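You operate a simulated robot arm through the tools that you are given. There is no shell and no other tool. Be economical: measure what you need, move in short steps, check, and stop when the job is done.

Carry out the task below with a simulated robot arm. There is one attempt and no reset: what you move stays moved.

## Task
Plug the blue tester and the work light into the white strip and switch it on.
Fine: grey strip off before the blue plug comes out; white strip on last; the charger's plug stays.

The check looks at the end state, three seconds after you hand in, the way a careful person would. Anything else that was tipped, shoved, dropped, spilled or broken makes it a failure.

## Robot
A 6-joint arm with a fingered hand, hanging from a carriage that runs on a rail from [-1923, -15] to [557, 4] (x, y) and turns from -5.655 to 6.353 rad about z. Base frame: it is fixed where the carriage stands at the start and does not move with it; the origin is on the floor, on the carriage's upright axis, x ahead of it, y to its left, z up; the surface under the hand at the start is at about z = 820. Lengths are in mm, angles in rad, forces in N, time in s.
With the tool pointing down near the work surface it reaches from about 100 to 600 mm from the robot's upright axis, wherever it stands. Its first joint turns from -2.897 to 2.897 rad. Places, roughly: back socket of the white power strip [700, 600, 900]; blue tester plug (3x2x5 cm) [500, 600, 900]; charger plug (3x2x5 cm) [600, 300, 900]; front socket of the white power strip [700, 500, 900]; grey power strip switch [500, 400, 900]; orange mains plug (3x2x5 cm) [500, 300, 900]; white power strip switch [700, 400, 900]. Payload 4 kg.
The TCP is the grasp point between the finger pads, 29 mm short of the fingertips. In the tool frame z runs along the fingers and y along their closing line. Largest opening 100 mm; the body of the gripper starts 34 mm behind the TCP. The gripper is a hand of 5 fingers: y runs from the thumb to the fingers, the wrist lies at [-15, -114, -189] in the tool frame, and closing takes about 1.5 s.
Orientation is told as [roll, pitch, yaw] about the base's x, y, z axes, in that order, counted from this pose: with the fingers straight down and the wrist toward the robot, the tool's x, y and z point along [0, 1, 0], [1, 0, 0] and [0, 0, -1] of the base frame.

## Interface
- The arm moves only by the tool nudge_tool. Its argument "plan" is text: rows parted by semicolons, each of 6 numbers parted by spaces: the shift along the tool's x, y, z in m, then the turn, a rotation vector about the tool's x, y, z in rad. In form: tx ty tz ax ay az; .... A call has 1 to 20 rows; each row is the pose to reach, as a shift and turn from the pose commanded when the call began, along the tool's axes at that moment. "claw" is the finger opening in m, from 0 to 0.1, set as the call begins (left out, the last holds). Each row takes 0.2 s and may step no farther than 50 mm and 0.15 rad from the row before; otherwise, or with a gripper value out of range, the whole call is refused. Where a pose cannot be reached the arm comes as near as it can. A force on the tool above 70 N (or 10 N above the force at the start of the call, whichever is more), or a blocked arm, ends the call early, and 0.2 s more pass. Each finger travels about 108 mm/s and halts on what it meets, pressing with about 28 N; the grip force reading is that of the motor and also rises with nothing between the fingers. The clock runs only during rows and for 0.2 s after the last one: add rows that repeat a pose to give the fingers time. The reply holds the time, the measured pose of the TCP, the force on the tool along the base axes, the opening and the grip force, in the units named above and with some noise, with the torque about the TCP (base axes, N m) and any sound that the robot's microphone picked up.
- Cameras (640 x 400 px; columns grow to the right, rows downward): "scene" is now at [229.4, 58.8, 1792.2]; the picture's right is [0.90, -0.44, 0.00], its down [-0.39, -0.79, -0.47] and it looks along [0.21, 0.43, -0.88] (base axes); focal length 252 px, centre (320, 200). "wrist" rides on the gripper at [66, -86, -121] in the tool frame; the picture's right is [-0.76, 0.31, -0.58], its down [-0.59, -0.70, 0.40] and it looks along [-0.28, 0.64, 0.71] (tool axes); focal length 247 px, centre (320, 200). There is no depth. A picture from a camera that has moved, and an enlarged one, comes with that camera's place and axes in the base frame and with its lens.
- capture(camera): a new picture of that camera. The clock stands still meanwhile.
- slide_trunk(by): slides the trunk up (or, below 0, down) by that many mm; the arm and the scene camera ride with it, the base frame stays. It gives what a move gives, with no picture.
- base_move(legs): drives the robot by 1 to 6 legs, each [ahead, left, turn to the left] in mm, mm and rad, along the robot's own axes; the way and the turn of a leg run together, so that a leg with both is an arc; at most 1500 mm and 3.142 rad a leg. The arm and the cameras ride along, it lands a little off, and it stops where it bumps. It keeps to its track: a leg is cut to what the track allows. It gives what a move gives.
- finger_targets(index, middle, ring, little, thumb_bend, thumb_turn): sets how far each is bent, from 0 (flat) to 1 (curled in); at 0.3 the hand is open as for a grip, at 0.7 the pads meet at the TCP. One left out holds its place. A second passes; each finger stops where it meets its share of the squeeze, and holds until it gets a number again. A gripper value or a shape takes the hand back. It gives what a move gives, with no picture; readings hold the bend of each and the force on index, middle, ring, little, thumb and palm. thumb_turn goes from beside the hand (0) to across from the fingers (1), as for a grip.
- preshape(shape): the hand has 5 fingers and takes this shape, open, in about a second: jaw (thumb against the fingers, like two jaws); tri (thumb and two fingers); tip (a fingertip pinch); poke (one finger out to press); point (the index stretched); flat (the hand flat); cup (the hand cupped); fist (a fist). The gripper value then closes the fingers along that shape, each until it touches; the sizes above hold for jaw. It gives what a move gives, with no picture.
- turn_head(pan, tilt): turns the head with the scene camera to pan (to the left, within 2.705 rad either way) and tilt (down, from -0.506 to 1.204), counted from straight ahead of the robot. It gives what a move gives.
- zoom(camera, box): a new picture of the part [left, top, right, bottom] of that camera's present view, enlarged. The clock stands still meanwhile.
- job_done(): hands the job in; it is judged then, once.

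Go step by step. Nothing tells you exact positions but the pictures and the camera data: compare them with the known pose of the tool, close in by small moves and look again before you grip or let go. The budget is 120 turns and 90 pictures, counting those below and the enlarged ones. Unless the task says otherwise, let go and move clear before handing in, and close with one line.

The tools are called after "Call:" as a command line: name --argument value ..., lists and objects as JSON in quotes. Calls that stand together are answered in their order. nudge_tool: Moves the arm, as the interface text tells. Its arguments: {"type":"object","properties":{"plan":{"type":"string"},"claw":{"type":"number"}},"required":["plan"]} The other tools are called the same way: slide_trunk (by) slides the trunk up or down; preshape (shape) gives the hand a shape; finger_targets (index, middle, ring, little, thumb_bend, thumb_turn) moves the fingers one by one; base_move (legs) drives the base; turn_head (pan, tilt) turns the head that bears the scene camera; capture (camera) takes a picture; zoom (camera, box) takes an enlarged picture of a part of a camera's view; job_done () hands the job in.

At the start:

```text
clock: 0.0
tool_pos: [425.4, 330.2, 1093.7]
ee_rot: [-0.002, 0.001, 0.0]
contact_force: [-0.1, 0.7, 0.1]
wrist_torque: [0.0, -0.02, 0.0]
width: 99.9
grasp_force: 0.2
shape: jaw
bend: [0.3, 0.3, 0.3, 0.3, 0.3, 0.98]
finger forces: [0.0, 0.0, 0.0, 0.0, 0.0, 0.1]
trunk travel left (down, up): [-523.0, 77.0]
robot x, y, heading: [-2.5, 0.2, 0.002]
head pan, tilt: [1.114, 1.077]
```

scene: 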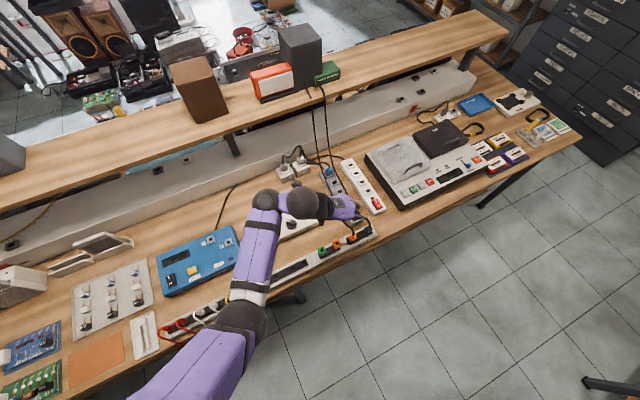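
wrist: 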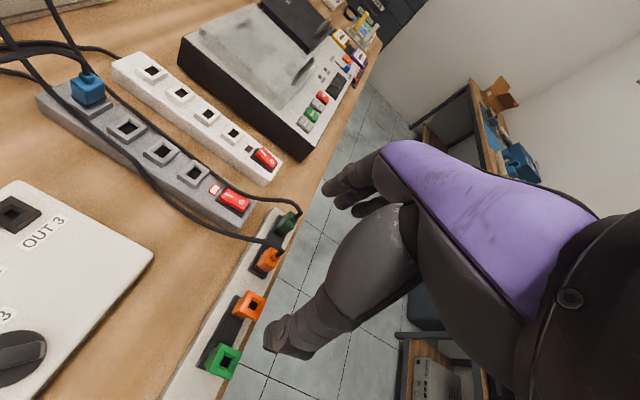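

I see a grey strip with the blue plug at its far end and its red switch near me, a white strip to the right, and a front rail with an orange and a green plug. I'll take closer looks before moving.

Call:
zoom --camera "wrist" --box '[0, 40, 320, 240]'

Call:
zoom --camera "scene" --box '[260, 130, 420, 270]'

Call:
zoom --camera "wrist" --box '[160, 160, 320, 400]'

Call:
zoom --camera "scene" --box '[160, 20, 380, 170]'

```text
2.00 times, centred on (160, 140) of wrist
camera zoom: at [337.1, 395.3, 1215.4], right [0.31, -0.76, 0.58], down [-0.7, -0.59, -0.4], along [0.64, -0.28, -0.71], focal length 494 px, centre (640, 320)
```

zoom: 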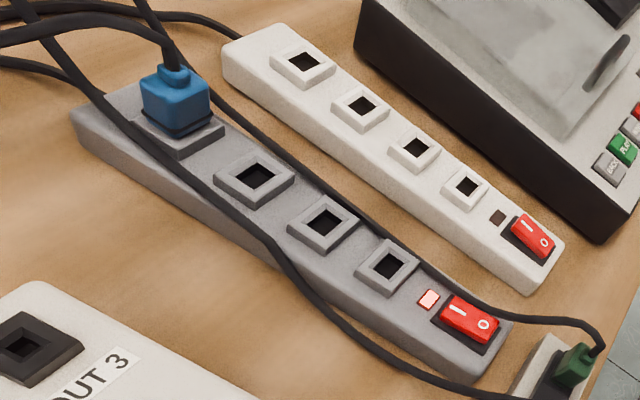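

```text
2.86 times, centred on (340, 200) of scene
camera zoom: at [229.4, 58.8, 1792.2], right [0.9, -0.44, 0.0], down [-0.39, -0.79, -0.47], along [0.21, 0.43, -0.88], focal length 721 px, centre (263, 200)
```

zoom: 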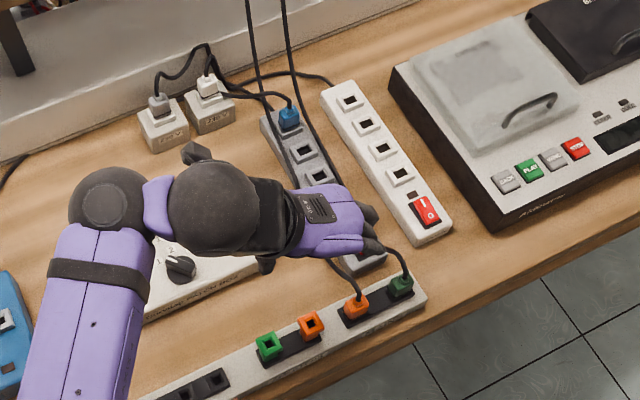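

```text
1.67 times, centred on (240, 280) of wrist
camera zoom: at [337.1, 395.3, 1215.4], right [0.31, -0.76, 0.58], down [-0.7, -0.59, -0.4], along [0.64, -0.28, -0.71], focal length 412 px, centre (453, 67)
```

zoom: 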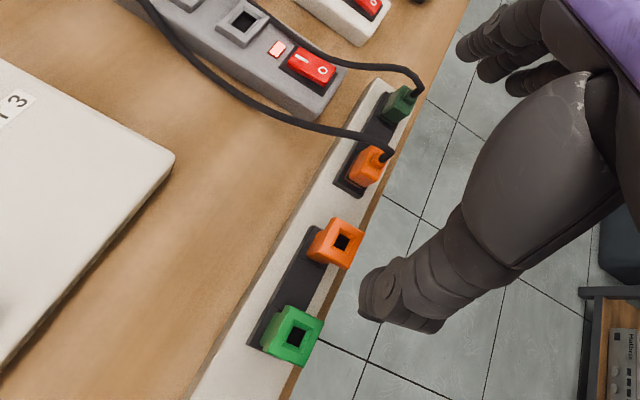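

```text
2.67 times, centred on (270, 95) of scene
camera zoom: at [229.4, 58.8, 1792.2], right [0.9, -0.44, 0.0], down [-0.39, -0.79, -0.47], along [0.21, 0.43, -0.88], focal length 673 px, centre (453, 480)
```

zoom: 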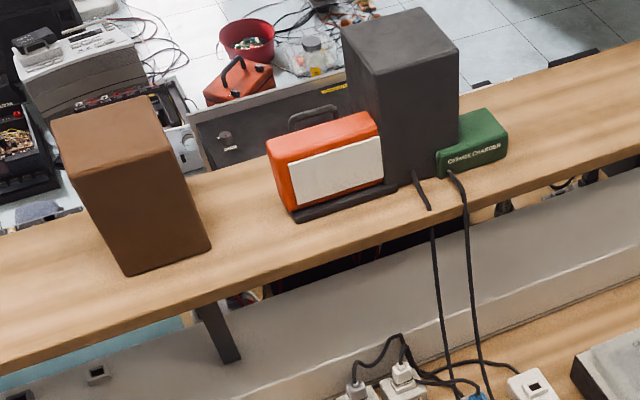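

The orange-bodied lamp and the green "charger" sit on the shelf, so the orange plug should be the work light's and the green plug must stay. The grey lamp is lit and the white one is dark. Next I shape the hand for pressing and see where the fingertip lies.

Call:
preshape --shape "poke"

Call:
capture --camera "wrist"

Call:
zoom --camera "scene" --box '[240, 50, 360, 125]'

```text
clock: 0.9
tool_pos: [424.6, 330.5, 1093.2]
ee_rot: [0.0, 0.0, 0.0]
contact_force: [-0.2, -0.3, 0.3]
wrist_torque: [0.02, -0.04, -0.01]
width: 0.1
grasp_force: 0.1
shape: poke
bend: [0.7, 0.7, 0.99, 0.99, 1.0, 1.0]
finger forces: [0.0, 0.0, 0.1, 0.1, 0.0, 0.0]
trunk travel left (down, up): [-523.0, 77.0]
robot x, y, heading: [1.5, 1.5, 0.001]
head pan, tilt: [1.114, 1.077]
```

```text
83 pictures are left
camera wrist: at [337.1, 395.3, 1215.4], right [0.31, -0.76, 0.58], down [-0.7, -0.59, -0.4], along [0.64, -0.28, -0.71], focal length 247 px, centre (320, 200)
```

wrist: 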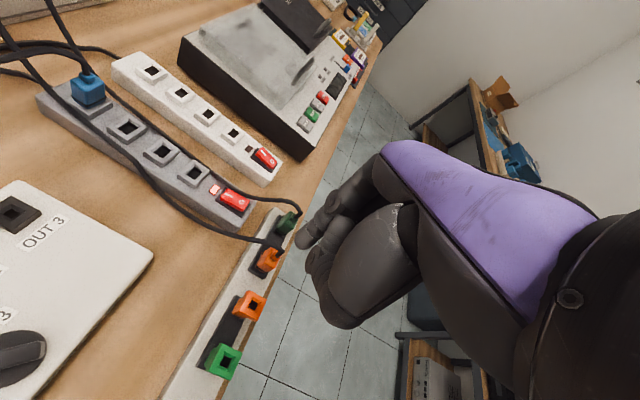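

```text
5.33 times, centred on (300, 88) of scene
camera zoom: at [229.4, 58.8, 1792.2], right [0.9, -0.44, 0.0], down [-0.39, -0.79, -0.47], along [0.21, 0.43, -0.88], focal length 1346 px, centre (427, 800)
```

zoom: 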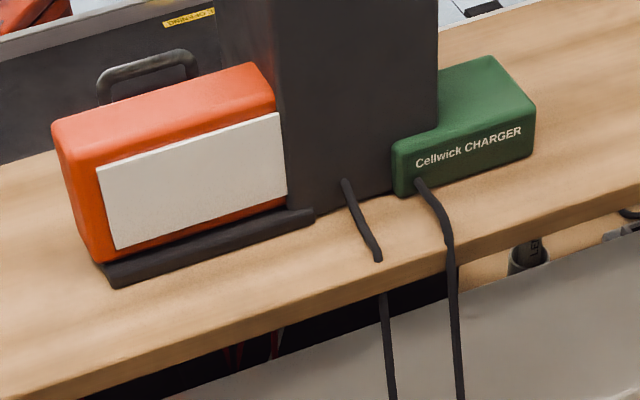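

The right-hand cable (charger) runs to the green plug and the left one to the orange plug. I want to check whether that left cable really belongs to the work light, and what the two grey boxes carry.

Call:
zoom --camera "scene" --box '[265, 130, 365, 200]'

Call:
base_move --legs '[[200, 0, 0]]'

Call:
turn_head --pan 1.5 --tilt 0.8

Call:
capture --camera "scene"

```text
5.71 times, centred on (315, 165) of scene
camera zoom: at [229.4, 58.8, 1792.2], right [0.9, -0.44, 0.0], down [-0.39, -0.79, -0.47], along [0.21, 0.43, -0.88], focal length 1442 px, centre (349, 400)
```

zoom: 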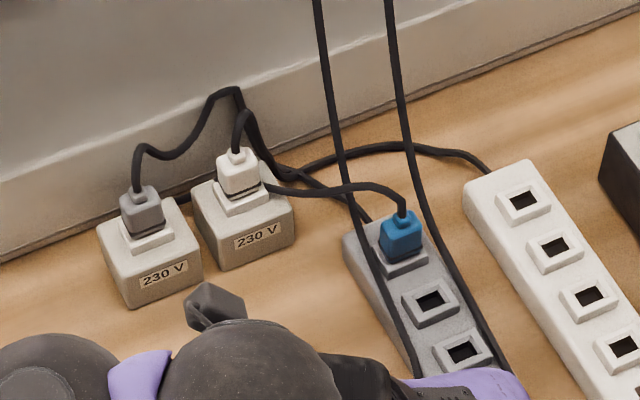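

```text
clock: 2.5
tool_pos: [622.8, 329.2, 1094.1]
ee_rot: [0.0, 0.001, -0.005]
contact_force: [0.4, -0.1, 0.1]
wrist_torque: [0.0, 0.01, 0.01]
width: 0.0
grasp_force: 0.0
shape: poke
bend: [0.7, 0.7, 0.99, 0.99, 1.0, 1.0]
finger forces: [0.0, 0.0, 0.1, 0.0, 0.0, 0.0]
trunk travel left (down, up): [-523.0, 77.0]
robot x, y, heading: [196.7, -1.3, -0.005]
head pan, tilt: [1.114, 1.077]
```

```text
clock: 3.4
tool_pos: [622.4, 329.7, 1094.8]
ee_rot: [0.002, 0.0, -0.005]
contact_force: [-0.6, 0.5, -0.4]
wrist_torque: [-0.01, -0.01, 0.03]
width: 0.1
grasp_force: 0.0
shape: poke
bend: [0.7, 0.7, 0.99, 0.99, 1.0, 1.0]
finger forces: [0.0, 0.0, 0.1, 0.0, 0.1, 0.1]
trunk travel left (down, up): [-523.0, 77.0]
robot x, y, heading: [199.1, 2.9, -0.006]
head pan, tilt: [1.499, 0.799]
```

```text
80 pictures are left
camera scene: at [404.3, 81.7, 1812.4], right [1.0, -0.08, 0.0], down [-0.06, -0.72, -0.7], along [0.05, 0.69, -0.72], focal length 252 px, centre (320, 200)
```

scene: 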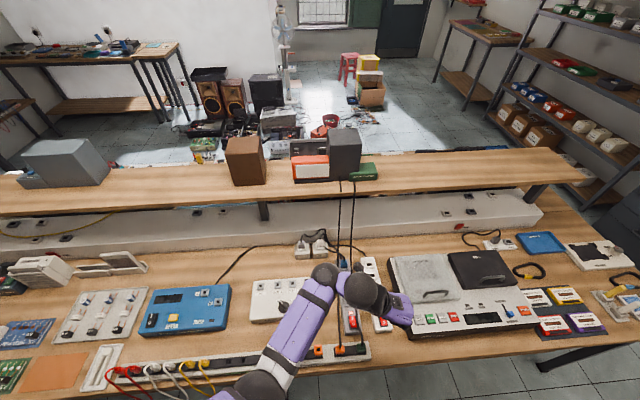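

Call:
zoom --camera "scene" --box '[280, 120, 400, 200]'

Call:
zoom --camera "scene" --box '[280, 220, 400, 300]'

```text
5.00 times, centred on (340, 160) of scene
camera zoom: at [404.3, 81.7, 1812.4], right [1.0, -0.08, 0.0], down [-0.06, -0.72, -0.7], along [0.05, 0.69, -0.72], focal length 1262 px, centre (220, 400)
```

zoom: 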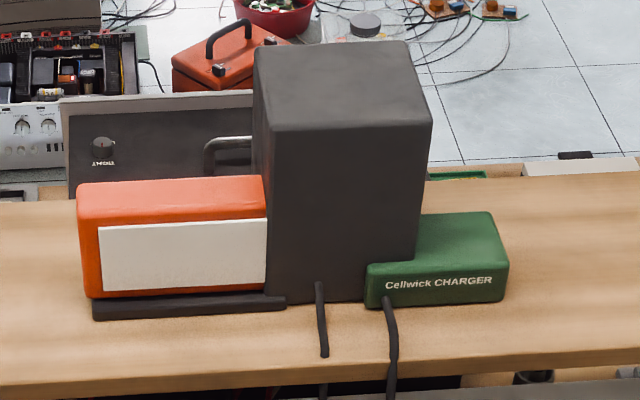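

```text
5.00 times, centred on (340, 260) of scene
camera zoom: at [404.3, 81.7, 1812.4], right [1.0, -0.08, 0.0], down [-0.06, -0.72, -0.7], along [0.05, 0.69, -0.72], focal length 1262 px, centre (220, -100)
```

zoom: 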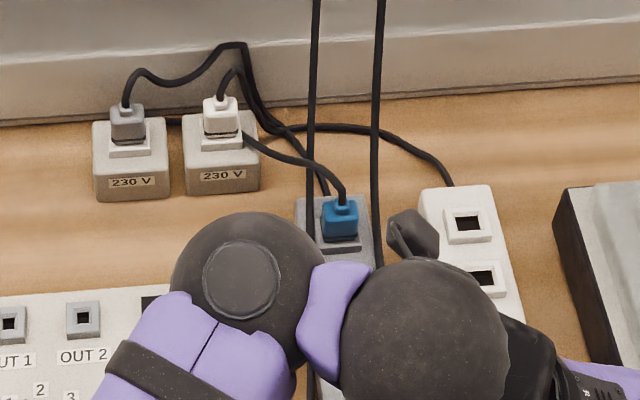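

Grey and white mains plugs feed the two strips and stay put; orange is the lamp's plug, green the charger's. I'll draw the arm in, then drive the carriage to the rail's right end and turn it to face the bench.

Call:
nudge_tool --plan "-0.042 -0.017 0 0 0 0; -0.084 -0.034 0 0 0 0; -0.126 -0.05 0 0 0 0; -0.168 -0.067 0 0 0 0; -0.21 -0.084 0 0 0 0; -0.25 -0.1 0 0 0 0"

Call:
base_move --legs '[[360, 0, 0], [0, 0, 1.575]]'

Call:
turn_head --pan 0.0 --tilt 0.95

Call:
capture --camera "scene"

Call:
capture --camera "wrist"

```text
clock: 4.8
tool_pos: [523.8, 82.1, 1094.6]
ee_rot: [0.0, 0.001, -0.004]
contact_force: [-0.1, -0.5, 0.5]
wrist_torque: [-0.01, 0.04, -0.01]
width: 0.2
grasp_force: 0.0
shape: poke
bend: [0.7, 0.7, 0.99, 0.99, 1.0, 1.0]
finger forces: [0.0, 0.0, 0.1, 0.0, 0.1, 0.0]
out of reach, approached as far as the arm can: row 2, 3, 4, 5
trunk travel left (down, up): [-523.0, 77.0]
robot x, y, heading: [196.0, 0.8, -0.008]
head pan, tilt: [1.499, 0.799]
```

```text
clock: 10.8
tool_pos: [486.1, 333.6, 1094.3]
ee_rot: [0.0, 0.0, 1.534]
contact_force: [0.4, 0.2, -0.5]
wrist_torque: [0.0, -0.01, 0.0]
width: 0.0
grasp_force: 0.0
shape: poke
bend: [0.7, 0.7, 0.99, 0.99, 1.0, 1.0]
finger forces: [0.0, 0.1, 0.0, 0.0, 0.0, 0.0]
trunk travel left (down, up): [-523.0, 77.0]
robot x, y, heading: [554.0, 7.0, 1.535]
head pan, tilt: [1.499, 0.799]
```

```text
clock: 12.4
tool_pos: [484.0, 332.4, 1095.2]
ee_rot: [0.001, -0.001, 1.535]
contact_force: [-0.8, 0.3, 0.1]
wrist_torque: [0.01, -0.02, 0.0]
width: 0.2
grasp_force: 0.1
shape: poke
bend: [0.7, 0.7, 0.99, 0.99, 1.0, 1.0]
finger forces: [0.1, 0.0, 0.0, 0.1, 0.0, 0.1]
trunk travel left (down, up): [-523.0, 77.0]
robot x, y, heading: [556.0, 5.9, 1.532]
head pan, tilt: [0.0, 0.949]
```

```text
77 pictures are left
camera scene: at [565.1, 277.5, 1801.0], right [1.0, -0.04, 0.0], down [-0.03, -0.81, -0.58], along [0.02, 0.58, -0.81], focal length 252 px, centre (320, 200)
```

scene: 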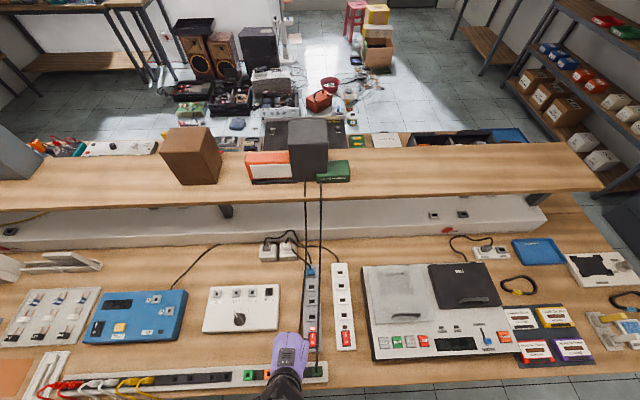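

```text
76 pictures are left
camera wrist: at [414.7, 248.9, 1216.5], right [0.77, 0.28, 0.58], down [0.56, -0.72, -0.4], along [0.31, 0.63, -0.71], focal length 247 px, centre (320, 200)
```

wrist: 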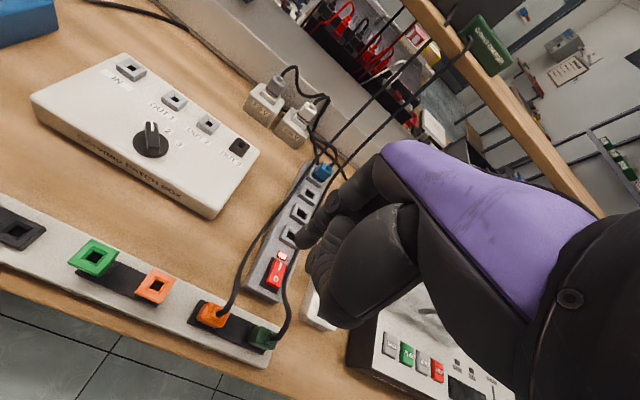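

The carriage now faces the bench with all the targets ahead of the hand. I measure the strips from here.

Call:
zoom --camera "scene" --box '[250, 250, 370, 390]'

Call:
zoom --camera "wrist" --box '[170, 140, 370, 370]'

```text
2.86 times, centred on (310, 320) of scene
camera zoom: at [565.1, 277.5, 1801.0], right [1.0, -0.04, 0.0], down [-0.03, -0.81, -0.58], along [0.02, 0.58, -0.81], focal length 721 px, centre (349, -143)
```

zoom: 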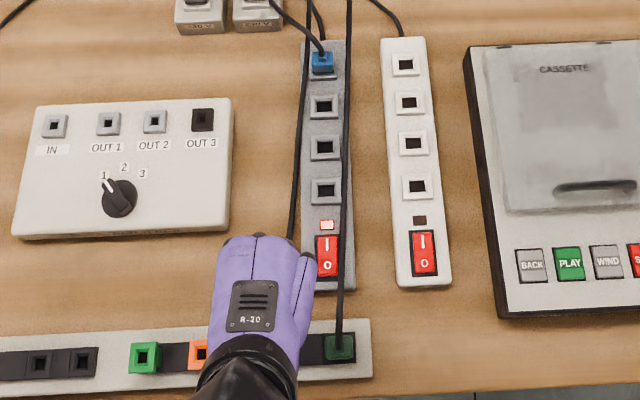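

```text
1.74 times, centred on (270, 255) of wrist
camera zoom: at [414.7, 248.9, 1216.5], right [0.77, 0.28, 0.58], down [0.56, -0.72, -0.4], along [0.31, 0.63, -0.71], focal length 430 px, centre (407, 104)
```

zoom: 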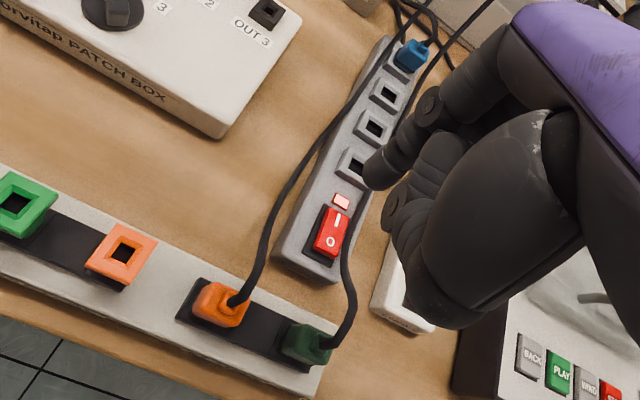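

Grey switch centre is near (543, 387, 866), its O end near y 376. I go above it with the poking finger and look.

Call:
nudge_tool --plan "-0.0152 0.0115 0.035 0 0 -0.009; -0.0304 0.023 0.07 0 0 -0.018; -0.0456 0.0345 0.105 0 0 -0.027; -0.0564 0.0461 0.14 0 0 -0.036; -0.0564 0.0461 0.14 0 0 -0.036"

Call:
capture --camera "wrist"

Call:
zoom --camera "scene" --box '[250, 280, 370, 390]'

```text
clock: 13.6
tool_pos: [542.4, 375.6, 954.6]
ee_rot: [0.001, 0.0, 1.569]
contact_force: [0.0, -0.3, -0.1]
wrist_torque: [0.0, 0.03, 0.0]
width: 0.0
grasp_force: 0.2
shape: poke
bend: [0.7, 0.7, 0.99, 0.99, 1.0, 1.0]
finger forces: [0.0, 0.0, 0.1, 0.0, 0.0, 0.1]
trunk travel left (down, up): [-523.0, 77.0]
robot x, y, heading: [553.2, 2.8, 1.534]
head pan, tilt: [0.0, 0.949]
```

```text
73 pictures are left
camera wrist: at [476.0, 289.7, 1075.5], right [0.76, 0.31, 0.58], down [0.59, -0.7, -0.4], along [0.28, 0.64, -0.71], focal length 247 px, centre (320, 200)
```

wrist: 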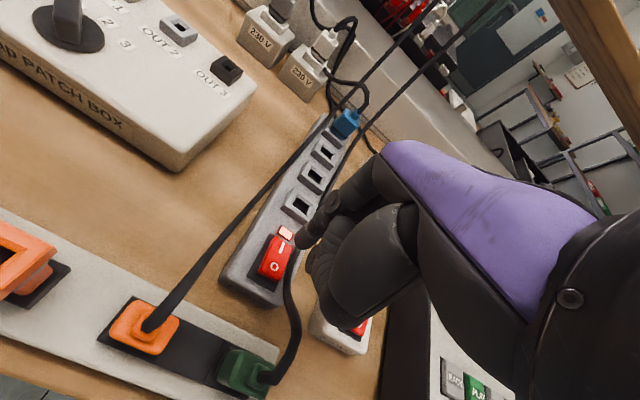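

```text
3.64 times, centred on (310, 335) of scene
camera zoom: at [565.2, 277.5, 1801.0], right [1.0, -0.04, 0.0], down [-0.03, -0.81, -0.58], along [0.02, 0.58, -0.81], focal length 918 px, centre (356, -291)
```

zoom: 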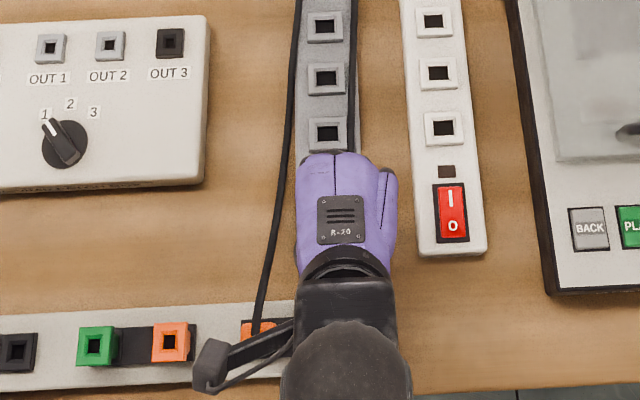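

The fingertip sits about over the switch middle, slightly far in y. I shift toward the O end and lower close to it.

Call:
nudge_tool --plan "0 -0.009 0 0 0 0; 0 -0.009 0.02 0 0 0; 0 -0.009 0.036 0 0 0"

Call:
zoom --camera "wrist" --box '[200, 180, 400, 340]'

```text
clock: 14.4
tool_pos: [542.9, 367.5, 919.2]
ee_rot: [0.001, -0.001, 1.57]
contact_force: [-0.3, 0.1, 0.6]
wrist_torque: [0.0, -0.01, 0.01]
width: 0.2
grasp_force: 0.1
shape: poke
bend: [0.7, 0.7, 0.99, 0.99, 1.0, 1.0]
finger forces: [0.0, 0.0, 0.1, 0.0, 0.0, 0.1]
trunk travel left (down, up): [-523.0, 77.0]
robot x, y, heading: [553.6, 5.3, 1.535]
head pan, tilt: [0.0, 0.949]
```

```text
2.50 times, centred on (300, 260) of wrist
camera zoom: at [475.8, 280.9, 1040.2], right [0.76, 0.31, 0.58], down [0.59, -0.7, -0.4], along [0.28, 0.64, -0.71], focal length 617 px, centre (370, 50)
```

zoom: 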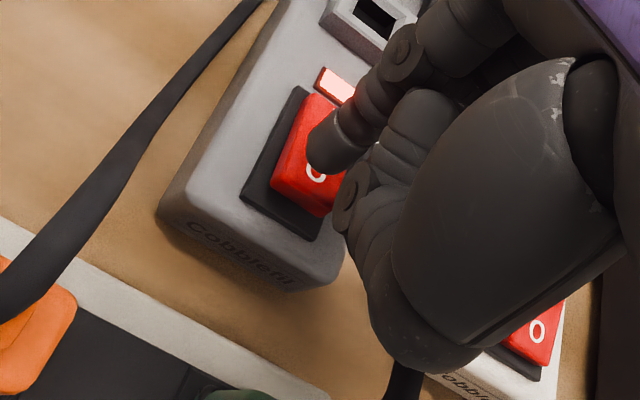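

The tip is over the O half, maybe 4 mm too close and left. I correct and press down in small steps.

Call:
nudge_tool --plan "-0.004 0.004 0.005 0 0 0; -0.004 0.004 0.01 0 0 0; -0.004 0.004 0.014 0 0 0; -0.004 0.004 0.018 0 0 0; -0.004 0.004 0.021 0 0 0; -0.004 0.004 0.024 0 0 0"

Call:
zoom --camera "wrist" --box '[200, 180, 400, 340]'

```text
clock: 15.8
tool_pos: [547.1, 370.3, 895.5]
ee_rot: [0.001, -0.002, 1.57]
contact_force: [-0.5, -1.0, 6.5]
wrist_torque: [-0.03, -0.05, 0.0]
width: 0.0
grasp_force: 0.0
shape: poke
bend: [0.7, 0.7, 0.99, 0.99, 1.0, 1.0]
finger forces: [0.0, 6.0, 0.1, 0.1, 0.0, 0.0]
trunk travel left (down, up): [-523.0, 77.0]
robot x, y, heading: [552.3, 1.9, 1.532]
head pan, tilt: [0.0, 0.949]
heard: click
```

```text
2.50 times, centred on (300, 260) of wrist
camera zoom: at [479.9, 285.2, 1017.4], right [0.76, 0.3, 0.58], down [0.59, -0.7, -0.4], along [0.28, 0.64, -0.71], focal length 617 px, centre (370, 50)
```

zoom: 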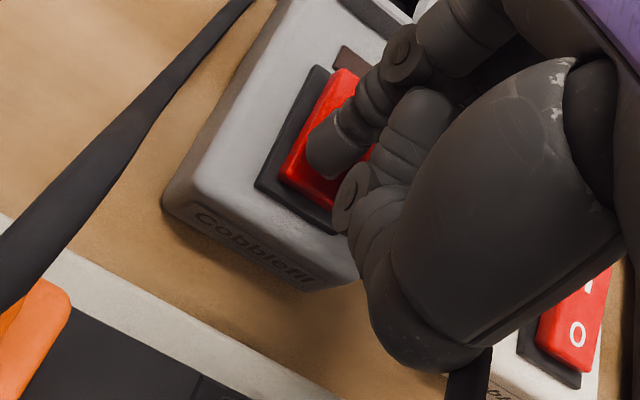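

A click, and the grey lamp is dark: the grey strip is off. I rise, and try the pinch shape to see it.

Call:
nudge_tool --plan "0 0 -0.045 0 0 0; 0 0 -0.09 0 0 0; 0 0 -0.135 0 0 0"

Call:
preshape --shape "tri"

Call:
capture --camera "wrist"

Call:
preshape --shape "tip"

Call:
capture --camera "wrist"

```text
clock: 16.6
tool_pos: [548.3, 366.6, 1030.2]
ee_rot: [0.001, 0.003, 1.57]
contact_force: [0.3, -0.1, -0.6]
wrist_torque: [0.02, -0.01, 0.02]
width: 0.1
grasp_force: 0.0
shape: poke
bend: [0.7, 0.7, 0.99, 0.99, 1.0, 1.0]
finger forces: [0.0, 0.0, 0.0, 0.0, 0.1, 0.1]
trunk travel left (down, up): [-523.0, 77.0]
robot x, y, heading: [551.6, 2.5, 1.535]
head pan, tilt: [0.0, 0.949]
```

```text
clock: 17.5
tool_pos: [548.4, 368.2, 1028.6]
ee_rot: [0.0, 0.001, 1.567]
contact_force: [-0.1, -0.5, -0.1]
wrist_torque: [-0.02, 0.0, -0.03]
width: 99.8
grasp_force: 0.1
shape: tri
bend: [0.3, 0.3, 0.99, 0.99, 0.3, 0.98]
finger forces: [0.0, 0.0, 0.0, 0.0, 0.0, 0.0]
trunk travel left (down, up): [-523.0, 77.0]
robot x, y, heading: [555.7, 6.0, 1.532]
head pan, tilt: [0.0, 0.949]
```

```text
69 pictures are left
camera wrist: at [481.2, 281.9, 1151.4], right [0.76, 0.31, 0.58], down [0.59, -0.7, -0.4], along [0.28, 0.64, -0.71], focal length 247 px, centre (320, 200)
```

wrist: 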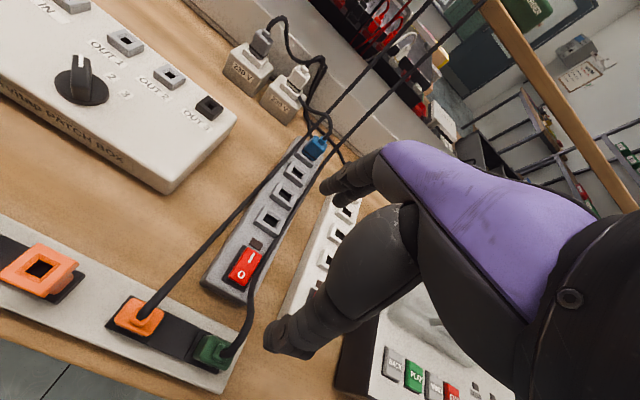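

```text
clock: 18.4
tool_pos: [548.5, 368.4, 1029.4]
ee_rot: [0.001, 0.002, 1.568]
contact_force: [0.2, -0.6, 0.5]
wrist_torque: [0.01, 0.0, -0.01]
width: 99.8
grasp_force: 0.0
shape: tip
bend: [0.3, 0.98, 0.99, 0.99, 0.3, 0.98]
finger forces: [0.0, 0.0, 0.1, 0.0, 0.0, 0.0]
trunk travel left (down, up): [-523.0, 77.0]
robot x, y, heading: [552.5, 8.2, 1.533]
head pan, tilt: [0.0, 0.949]
```

```text
68 pictures are left
camera wrist: at [481.2, 281.9, 1151.4], right [0.76, 0.31, 0.58], down [0.59, -0.7, -0.4], along [0.28, 0.64, -0.71], focal length 247 px, centre (320, 200)
```

wrist: 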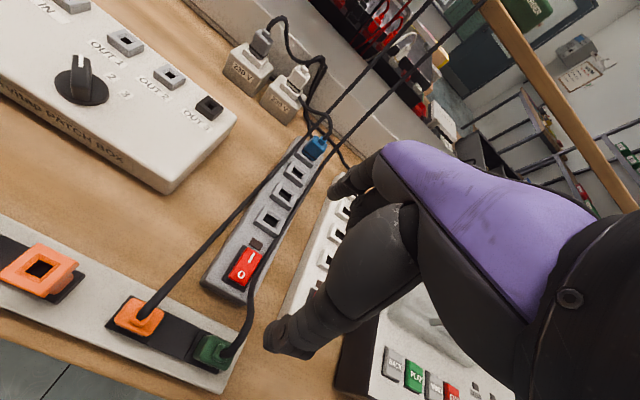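

The tri shape (thumb and two fingers) suits a 2 cm plug. I set it and move to above the blue plug, keeping high, then look.

Call:
preshape --shape "tri"

Call:
nudge_tool --plan "0.002 0.04 0 0 0 0; 0.004 0.08 0 0 0 0; 0.006 0.12 0 0 0 0; 0.008 0.16 0 0 0 0; 0.008 0.2 0 0 0 0; 0.008 0.2 0.0 0 0 0" --claw 0.08

Call:
capture --camera "wrist"

Call:
capture --camera "scene"

```text
clock: 19.3
tool_pos: [548.6, 368.1, 1030.6]
ee_rot: [0.0, 0.001, 1.569]
contact_force: [0.1, 0.7, 0.2]
wrist_torque: [0.02, 0.02, -0.03]
width: 99.8
grasp_force: 0.0
shape: tri
bend: [0.3, 0.3, 0.99, 0.99, 0.3, 0.98]
finger forces: [0.0, 0.1, 0.0, 0.0, 0.0, 0.0]
trunk travel left (down, up): [-523.0, 77.0]
robot x, y, heading: [554.9, 2.7, 1.532]
head pan, tilt: [0.0, 0.949]
```

```text
clock: 20.7
tool_pos: [540.2, 570.0, 1031.0]
ee_rot: [-0.001, 0.0, 1.568]
contact_force: [1.0, -0.4, 0.4]
wrist_torque: [-0.01, -0.02, 0.01]
width: 80.2
grasp_force: 0.1
shape: tri
bend: [0.37, 0.33, 0.99, 0.99, 0.3, 0.99]
finger forces: [0.0, 0.0, 0.0, 0.0, 0.1, 0.0]
trunk travel left (down, up): [-523.0, 77.0]
robot x, y, heading: [552.2, 2.0, 1.538]
head pan, tilt: [0.0, 0.949]
```

```text
67 pictures are left
camera wrist: at [474.0, 484.2, 1152.0], right [0.76, 0.31, 0.58], down [0.59, -0.7, -0.4], along [0.28, 0.64, -0.71], focal length 247 px, centre (320, 200)
```

wrist: 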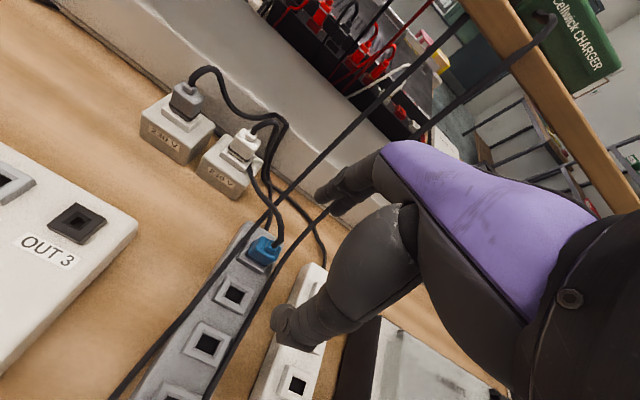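

```text
66 pictures are left
camera scene: at [565.2, 277.6, 1801.0], right [1.0, -0.04, 0.0], down [-0.03, -0.81, -0.58], along [0.02, 0.58, -0.81], focal length 252 px, centre (320, 200)
```

scene: 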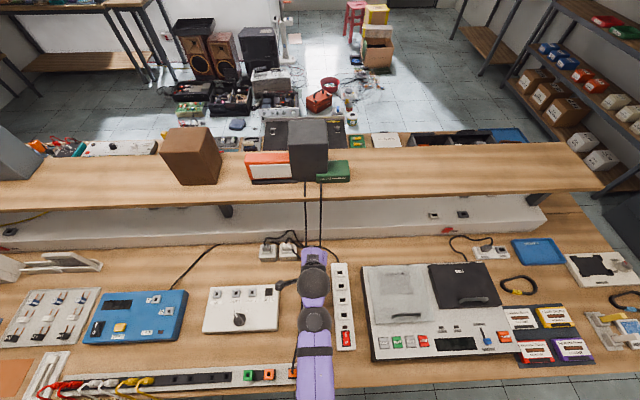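

Call:
zoom --camera "wrist" --box '[190, 150, 350, 300]'

```text
2.67 times, centred on (270, 225) of wrist
camera zoom: at [474.0, 484.2, 1152.0], right [0.76, 0.31, 0.58], down [0.59, -0.7, -0.4], along [0.28, 0.64, -0.71], focal length 659 px, centre (453, 133)
```

zoom: 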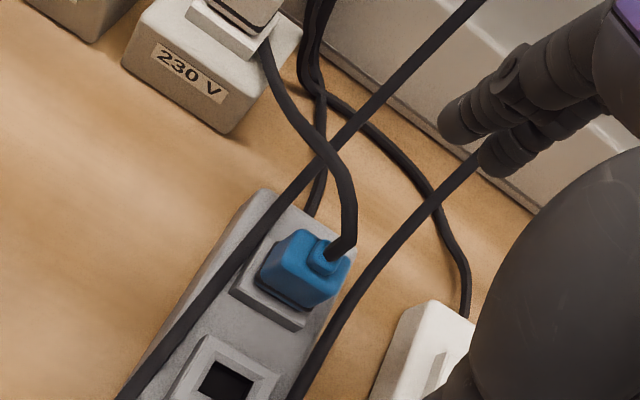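

The blue plug's body spans about x 528–556, y 598–618, z 872–891, with its cable out of the top. I come down above it with the fingers half closed and look.

Call:
nudge_tool --plan "-0.003 0.02 0.01 0 0 0; -0.003 0.037 0.04 0 0 0; -0.003 0.037 0.075 0 0 0; -0.003 0.037 0.09 0 0 0" --claw 0.055

Call:
capture --camera "wrist"

Call:
zoom --camera "wrist" --box '[220, 140, 400, 280]'

```text
clock: 21.7
tool_pos: [543.7, 610.4, 940.8]
ee_rot: [-0.001, 0.001, 1.568]
contact_force: [-0.3, 0.3, 0.7]
wrist_torque: [0.0, -0.07, 0.01]
width: 55.0
grasp_force: 0.1
shape: tri
bend: [0.39, 0.4, 0.99, 0.99, 0.3, 1.0]
finger forces: [0.0, 0.0, 0.0, 0.0, 0.0, 0.0]
trunk travel left (down, up): [-523.0, 77.0]
robot x, y, heading: [556.5, 3.1, 1.534]
head pan, tilt: [0.0, 0.949]
```

```text
64 pictures are left
camera wrist: at [476.8, 523.6, 1062.1], right [0.76, 0.31, 0.58], down [0.59, -0.7, -0.4], along [0.28, 0.64, -0.71], focal length 247 px, centre (320, 200)
```

wrist: 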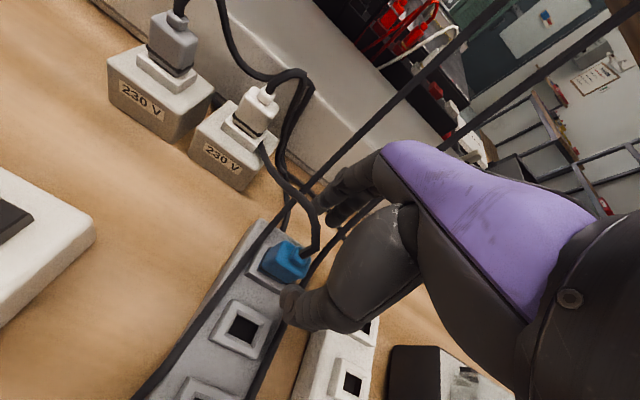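

```text
2.86 times, centred on (310, 210) of wrist
camera zoom: at [476.8, 523.6, 1062.1], right [0.76, 0.31, 0.58], down [0.59, -0.7, -0.4], along [0.28, 0.64, -0.71], focal length 706 px, centre (349, 171)
```

zoom: 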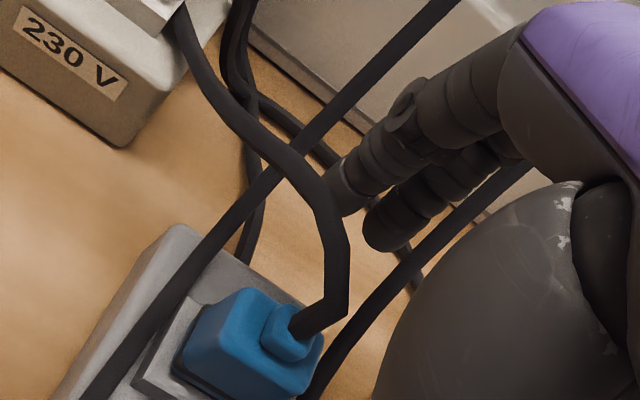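

The two fingers are centred on the plug in x and the TCP is over it. I come down to about z 904 watching the force, then look.

Call:
nudge_tool --plan "0.001 -0.001 0.012 0 0 0; 0.001 -0.001 0.024 0 0 0; 0.001 -0.001 0.036 0 0 0; 0.001 -0.001 0.036 0 0 0"

Call:
zoom --camera "wrist" --box '[220, 160, 400, 320]'

```text
clock: 22.7
tool_pos: [541.0, 607.0, 904.2]
ee_rot: [0.0, -0.001, 1.569]
contact_force: [-0.4, 0.3, -0.2]
wrist_torque: [-0.03, -0.01, 0.02]
width: 55.3
grasp_force: 0.0
shape: tri
bend: [0.39, 0.4, 0.99, 0.99, 0.3, 1.0]
finger forces: [0.0, 0.0, 0.0, 0.0, 0.0, 0.0]
trunk travel left (down, up): [-523.0, 77.0]
robot x, y, heading: [555.2, 8.9, 1.533]
head pan, tilt: [0.0, 0.949]
```

```text
2.50 times, centred on (310, 240) of wrist
camera zoom: at [473.0, 521.5, 1025.5], right [0.76, 0.31, 0.58], down [0.59, -0.7, -0.4], along [0.28, 0.64, -0.71], focal length 617 px, centre (345, 100)
```

zoom: 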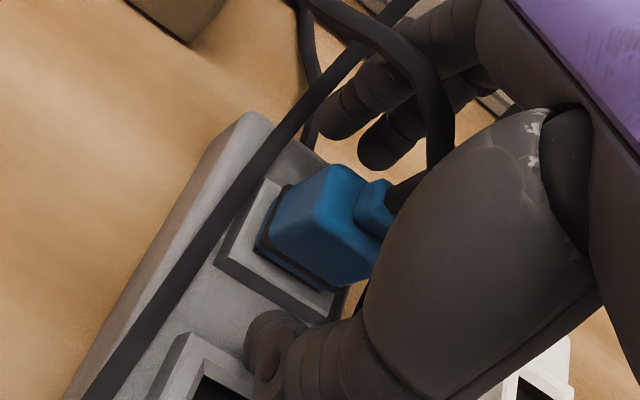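

The hand straddles the plug with no contact. I close the fingers here.

Call:
nudge_tool --plan "0 0 0.001 0 0 0; 0 0 0.001 0 0 0; 0 0 0.001 0 0 0; 0 0 0.001 0 0 0; 0 0 0.001 0 0 0; 0 0 0.001 0 0 0; 0 0 0.001 0 0 0; 0 0 0.001 0 0 0" --claw 0.0

Call:
zoom --camera "wrist" --box '[220, 160, 400, 320]'

```text
clock: 24.5
tool_pos: [541.4, 607.1, 902.8]
ee_rot: [-0.001, 0.0, 1.569]
contact_force: [0.1, -0.4, -1.1]
wrist_torque: [0.01, -0.01, -0.01]
width: 15.1
grasp_force: 27.8
shape: tri
bend: [0.63, 0.61, 1.0, 1.0, 0.56, 1.0]
finger forces: [12.7, 12.3, 0.0, 0.0, 25.2, 0.1]
trunk travel left (down, up): [-523.0, 77.0]
robot x, y, heading: [551.6, 3.6, 1.53]
head pan, tilt: [0.0, 0.949]
```

```text
2.50 times, centred on (310, 240) of wrist
camera zoom: at [473.6, 520.9, 1024.3], right [0.76, 0.31, 0.58], down [0.59, -0.7, -0.4], along [0.28, 0.64, -0.71], focal length 617 px, centre (345, 100)
```

zoom: 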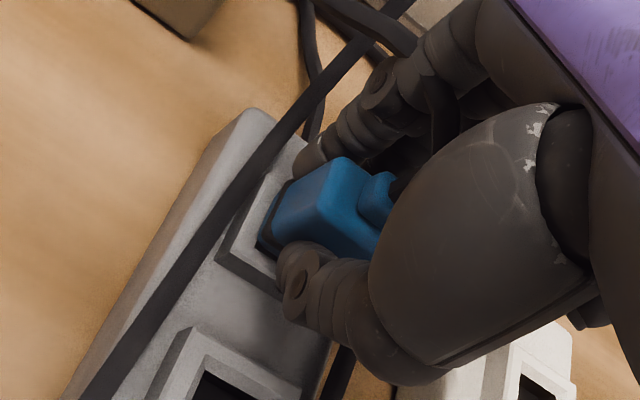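

The plug is firmly held, about 25 N a side. I pull it straight up.

Call:
nudge_tool --plan "0 0 -0.006 0 0 0; 0 0 -0.012 0 0 0; 0 0 -0.02 0 0 0; 0 0 -0.03 0 0 0; 0 0 -0.03 0 0 0"

Call:
zoom --camera "wrist" --box '[220, 160, 400, 320]'

```text
clock: 25.7
tool_pos: [540.0, 606.5, 933.3]
ee_rot: [-0.002, 0.001, 1.568]
contact_force: [0.9, -0.2, -0.9]
wrist_torque: [0.01, 0.03, 0.02]
width: 14.9
grasp_force: 27.6
shape: tri
bend: [0.63, 0.61, 1.0, 1.0, 0.57, 1.0]
finger forces: [13.4, 13.0, 0.0, 0.1, 26.4, 0.0]
trunk travel left (down, up): [-523.0, 77.0]
robot x, y, heading: [556.9, 1.6, 1.536]
head pan, tilt: [0.0, 0.949]
```

```text
2.50 times, centred on (310, 240) of wrist
camera zoom: at [474.2, 520.9, 1055.3], right [0.76, 0.31, 0.58], down [0.59, -0.7, -0.4], along [0.28, 0.64, -0.71], focal length 617 px, centre (345, 100)
```

zoom: 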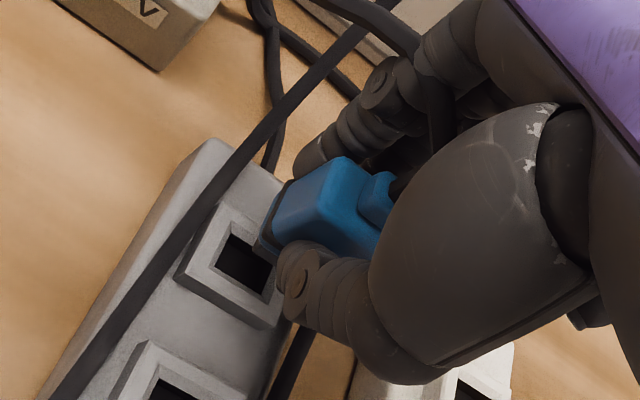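

The plug is out of the grey strip. To clear the charger's cable I lift higher, come back over it, cross to the white strip, then go forward again.

Call:
nudge_tool --plan "0 -0.01 -0.04 0 0 0; 0 -0.05 -0.065 0 0 0; 0 -0.095 -0.07 0 0 0; 0 -0.14 -0.07 0 0 0; -0.035 -0.15 -0.07 0 0 0; -0.075 -0.15 -0.07 0 0 0; -0.109 -0.14 -0.07 0 0 0; -0.109 -0.095 -0.07 0 0 0; -0.109 -0.05 -0.06 0 0 0; -0.109 -0.02 -0.04 0 0 0; -0.109 -0.02 -0.04 0 0 0"

Call:
capture --camera "wrist"

Call:
capture --camera "scene"

```text
clock: 28.1
tool_pos: [653.0, 588.1, 971.8]
ee_rot: [-0.001, -0.001, 1.569]
contact_force: [-0.1, 0.8, 0.6]
wrist_torque: [-0.07, 0.02, -0.01]
width: 14.8
grasp_force: 27.5
shape: tri
bend: [0.63, 0.61, 1.0, 1.0, 0.57, 1.0]
finger forces: [13.0, 12.6, 0.0, 0.0, 25.4, 0.0]
trunk travel left (down, up): [-523.0, 77.0]
robot x, y, heading: [553.8, 5.0, 1.532]
head pan, tilt: [0.0, 0.949]
```

```text
59 pictures are left
camera wrist: at [584.3, 501.9, 1093.7], right [0.76, 0.31, 0.58], down [0.59, -0.7, -0.4], along [0.28, 0.64, -0.71], focal length 247 px, centre (320, 200)
```

wrist: 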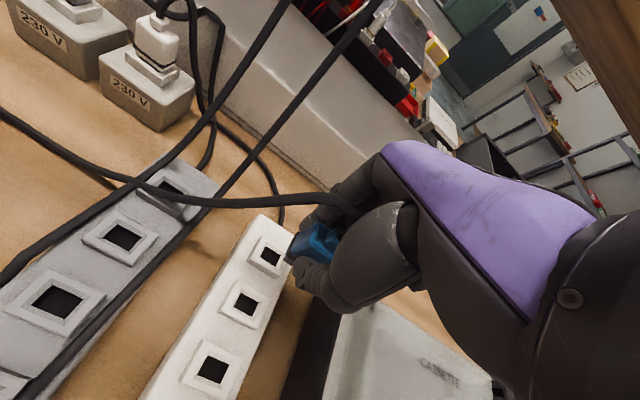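

```text
58 pictures are left
camera scene: at [565.2, 277.6, 1801.0], right [1.0, -0.04, 0.0], down [-0.03, -0.81, -0.58], along [0.02, 0.58, -0.81], focal length 252 px, centre (320, 200)
```

scene: 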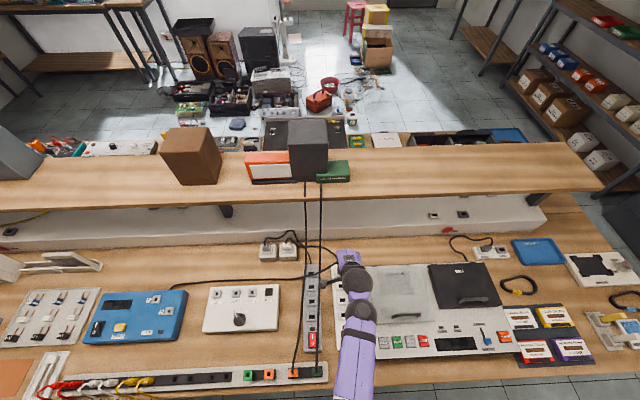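

Both the white back socket and the now empty grey back socket are in view, which lets me measure their offset precisely.

Call:
zoom --camera "wrist" --box '[140, 160, 340, 300]'

Call:
zoom --camera "scene" --box '[290, 250, 370, 310]'

```text
2.86 times, centred on (240, 230) of wrist
camera zoom: at [584.3, 501.9, 1093.7], right [0.76, 0.31, 0.58], down [0.59, -0.7, -0.4], along [0.28, 0.64, -0.71], focal length 706 px, centre (549, 114)
```

zoom: 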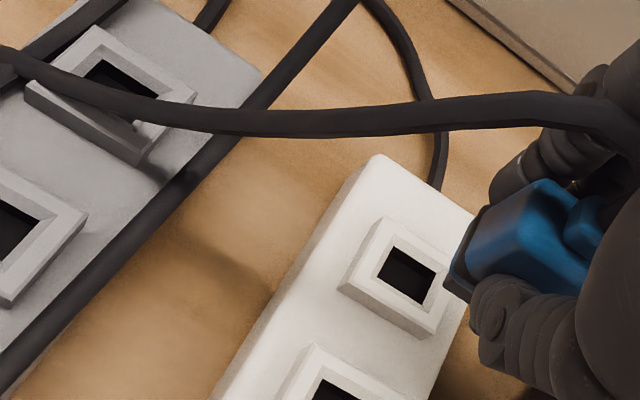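

```text
6.67 times, centred on (330, 280) of scene
camera zoom: at [565.2, 277.6, 1801.0], right [1.0, -0.04, 0.0], down [-0.03, -0.81, -0.58], along [0.02, 0.58, -0.81], focal length 1682 px, centre (253, -333)
```

zoom: 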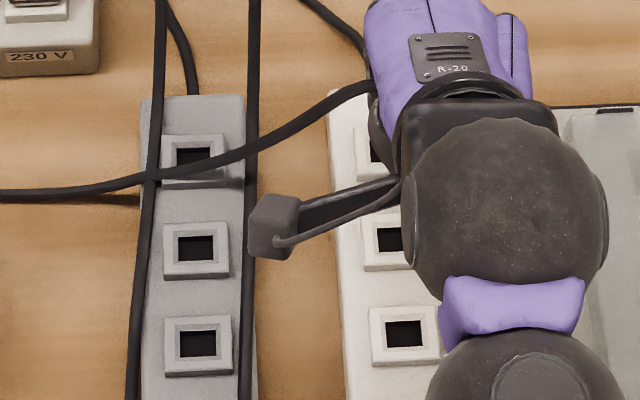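

By both views the white back socket lies about (+109, 0) from the grey one, so I aim at (650, 607). I come down to about 18 mm above seating and look.

Call:
nudge_tool --plan "0 0.01 0.017 0 0 0; 0 0.02 0.034 0 0 0; 0 0.02 0.051 0 0 0; 0 0.02 0.051 0 0 0"

Call:
zoom --camera "wrist" --box '[200, 160, 380, 320]'

```text
clock: 29.1
tool_pos: [651.2, 607.1, 921.6]
ee_rot: [-0.001, -0.002, 1.57]
contact_force: [-0.4, -0.9, -0.3]
wrist_torque: [0.02, 0.02, 0.0]
width: 15.0
grasp_force: 27.8
shape: tri
bend: [0.63, 0.61, 1.0, 1.0, 0.57, 1.0]
finger forces: [13.0, 12.5, 0.1, 0.0, 25.4, 0.0]
trunk travel left (down, up): [-523.0, 77.0]
robot x, y, heading: [554.1, 4.3, 1.537]
head pan, tilt: [0.0, 0.949]
```

```text
2.50 times, centred on (290, 240) of wrist
camera zoom: at [584.4, 521.1, 1042.8], right [0.76, 0.31, 0.58], down [0.59, -0.7, -0.4], along [0.28, 0.64, -0.71], focal length 617 px, centre (395, 100)
```

zoom: 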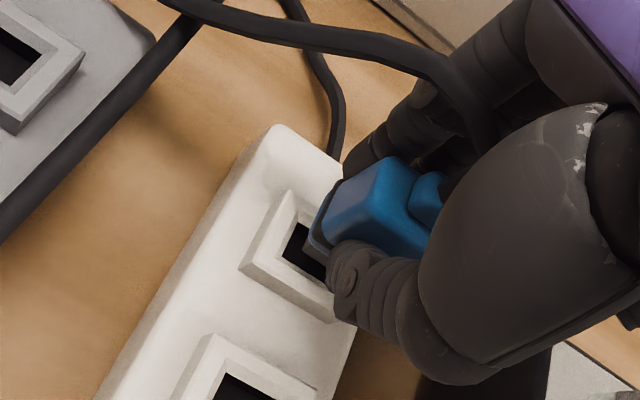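

The socket's collar sits in the picture where the grey one did at the same height, within about 1 mm. I lower it slowly into the socket.

Call:
nudge_tool --plan "0 0 0.004 0 0 0; 0 0 0.007 0 0 0; 0 0 0.009 0 0 0; 0 0 0.011 0 0 0; 0 0 0.013 0 0 0; 0 0 0.015 0 0 0; 0 0 0.017 0 0 0; 0 0 0.018 0 0 0"

Call:
zoom --camera "wrist" --box '[200, 160, 380, 320]'

```text
clock: 30.9
tool_pos: [650.3, 607.5, 904.1]
ee_rot: [0.001, 0.0, 1.571]
contact_force: [0.5, 1.0, 0.1]
wrist_torque: [0.08, -0.02, 0.03]
width: 14.8
grasp_force: 27.9
shape: tri
bend: [0.63, 0.61, 1.0, 1.0, 0.57, 1.0]
finger forces: [13.4, 13.5, 0.0, 0.1, 26.2, 0.0]
trunk travel left (down, up): [-523.0, 77.0]
robot x, y, heading: [552.0, 3.4, 1.531]
head pan, tilt: [0.0, 0.949]
```

```text
2.50 times, centred on (290, 240) of wrist
camera zoom: at [583.3, 521.0, 1025.3], right [0.76, 0.31, 0.58], down [0.59, -0.7, -0.4], along [0.28, 0.64, -0.71], focal length 617 px, centre (395, 100)
```

zoom: 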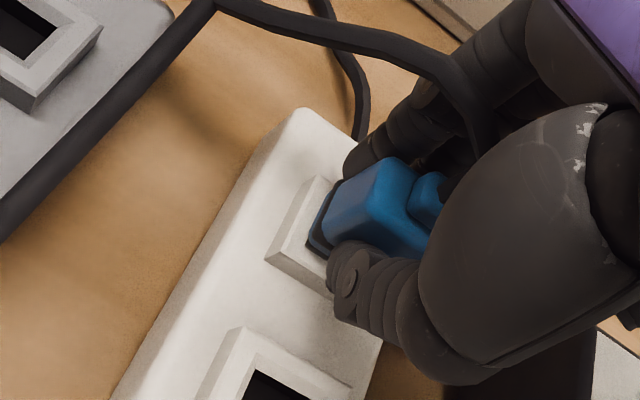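

It looks seated or nearly so, without force. I press a few millimetres more until it resists.

Call:
nudge_tool --plan "0 0 0.001 0 0 0; 0 0 0.002 0 0 0; 0 0 0.003 0 0 0; 0 0 0.004 0 0 0; 0 0 0.005 0 0 0"

Call:
zoom --camera "wrist" --box '[200, 160, 380, 320]'

```text
clock: 32.1
tool_pos: [649.6, 610.1, 900.0]
ee_rot: [0.003, -0.002, 1.571]
contact_force: [-2.6, -10.2, 31.1]
wrist_torque: [-0.37, 0.04, 0.0]
width: 17.5
grasp_force: 27.9
shape: tri
bend: [0.64, 0.62, 1.0, 1.0, 0.53, 1.0]
finger forces: [12.6, 12.5, 0.1, 0.1, 36.2, 0.0]
trunk travel left (down, up): [-523.0, 77.0]
robot x, y, heading: [552.7, 6.1, 1.533]
head pan, tilt: [0.0, 0.949]
```

```text
2.50 times, centred on (290, 240) of wrist
camera zoom: at [583.1, 523.1, 1021.9], right [0.76, 0.3, 0.58], down [0.59, -0.7, -0.4], along [0.28, 0.64, -0.71], focal length 617 px, centre (395, 100)
```

zoom: 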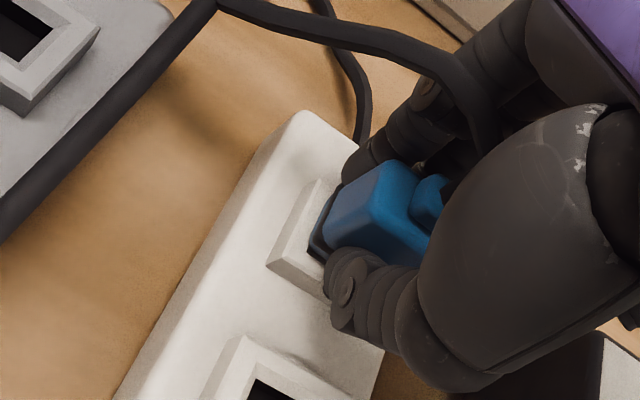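

Firm resistance at about the seating height, with thumb and collar perhaps touching too. I ease back 3 mm, then release and look at how it sits.

Call:
nudge_tool --plan "0 0 -0.002 0 0 0; 0 0 -0.003 0 0 0"

Call:
nudge_tool --plan "0 0 0 0 0 0; 0 0 0 0 0 0; 0 0 0 0 0 0; 0 0 0 0 0 0" --claw 0.06

Call:
zoom --camera "wrist" --box '[200, 160, 380, 320]'

```text
clock: 32.7
tool_pos: [648.9, 608.6, 902.0]
ee_rot: [0.0, 0.001, 1.568]
contact_force: [-1.1, -0.1, 11.7]
wrist_torque: [0.0, 0.0, 0.03]
width: 17.2
grasp_force: 28.2
shape: tri
bend: [0.64, 0.61, 1.0, 1.0, 0.53, 1.0]
finger forces: [14.1, 14.4, 0.0, 0.0, 28.6, 0.0]
trunk travel left (down, up): [-523.0, 77.0]
robot x, y, heading: [552.9, 1.0, 1.543]
head pan, tilt: [0.0, 0.949]
```

```text
clock: 33.7
tool_pos: [649.6, 607.8, 901.9]
ee_rot: [0.0, 0.001, 1.569]
contact_force: [-0.5, -0.4, -1.6]
wrist_torque: [0.0, 0.04, -0.01]
width: 59.8
grasp_force: 0.0
shape: tri
bend: [0.39, 0.39, 0.99, 0.99, 0.31, 1.0]
finger forces: [0.1, 0.0, 0.1, 0.0, 0.1, 0.0]
trunk travel left (down, up): [-523.0, 77.0]
robot x, y, heading: [556.1, 2.6, 1.536]
head pan, tilt: [0.0, 0.949]
```

```text
2.50 times, centred on (290, 240) of wrist
camera zoom: at [583.0, 521.6, 1023.3], right [0.76, 0.31, 0.58], down [0.59, -0.7, -0.4], along [0.28, 0.64, -0.71], focal length 617 px, centre (395, 100)
```

zoom: 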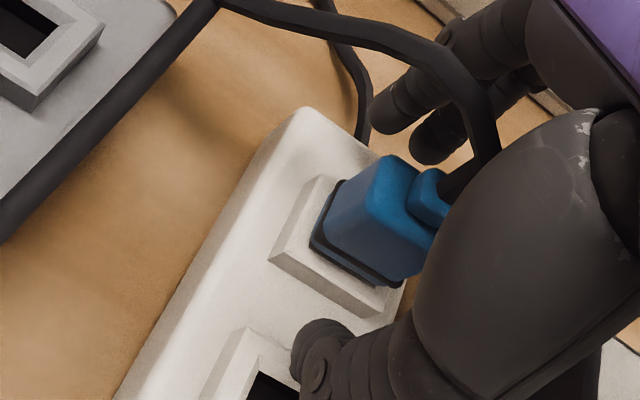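

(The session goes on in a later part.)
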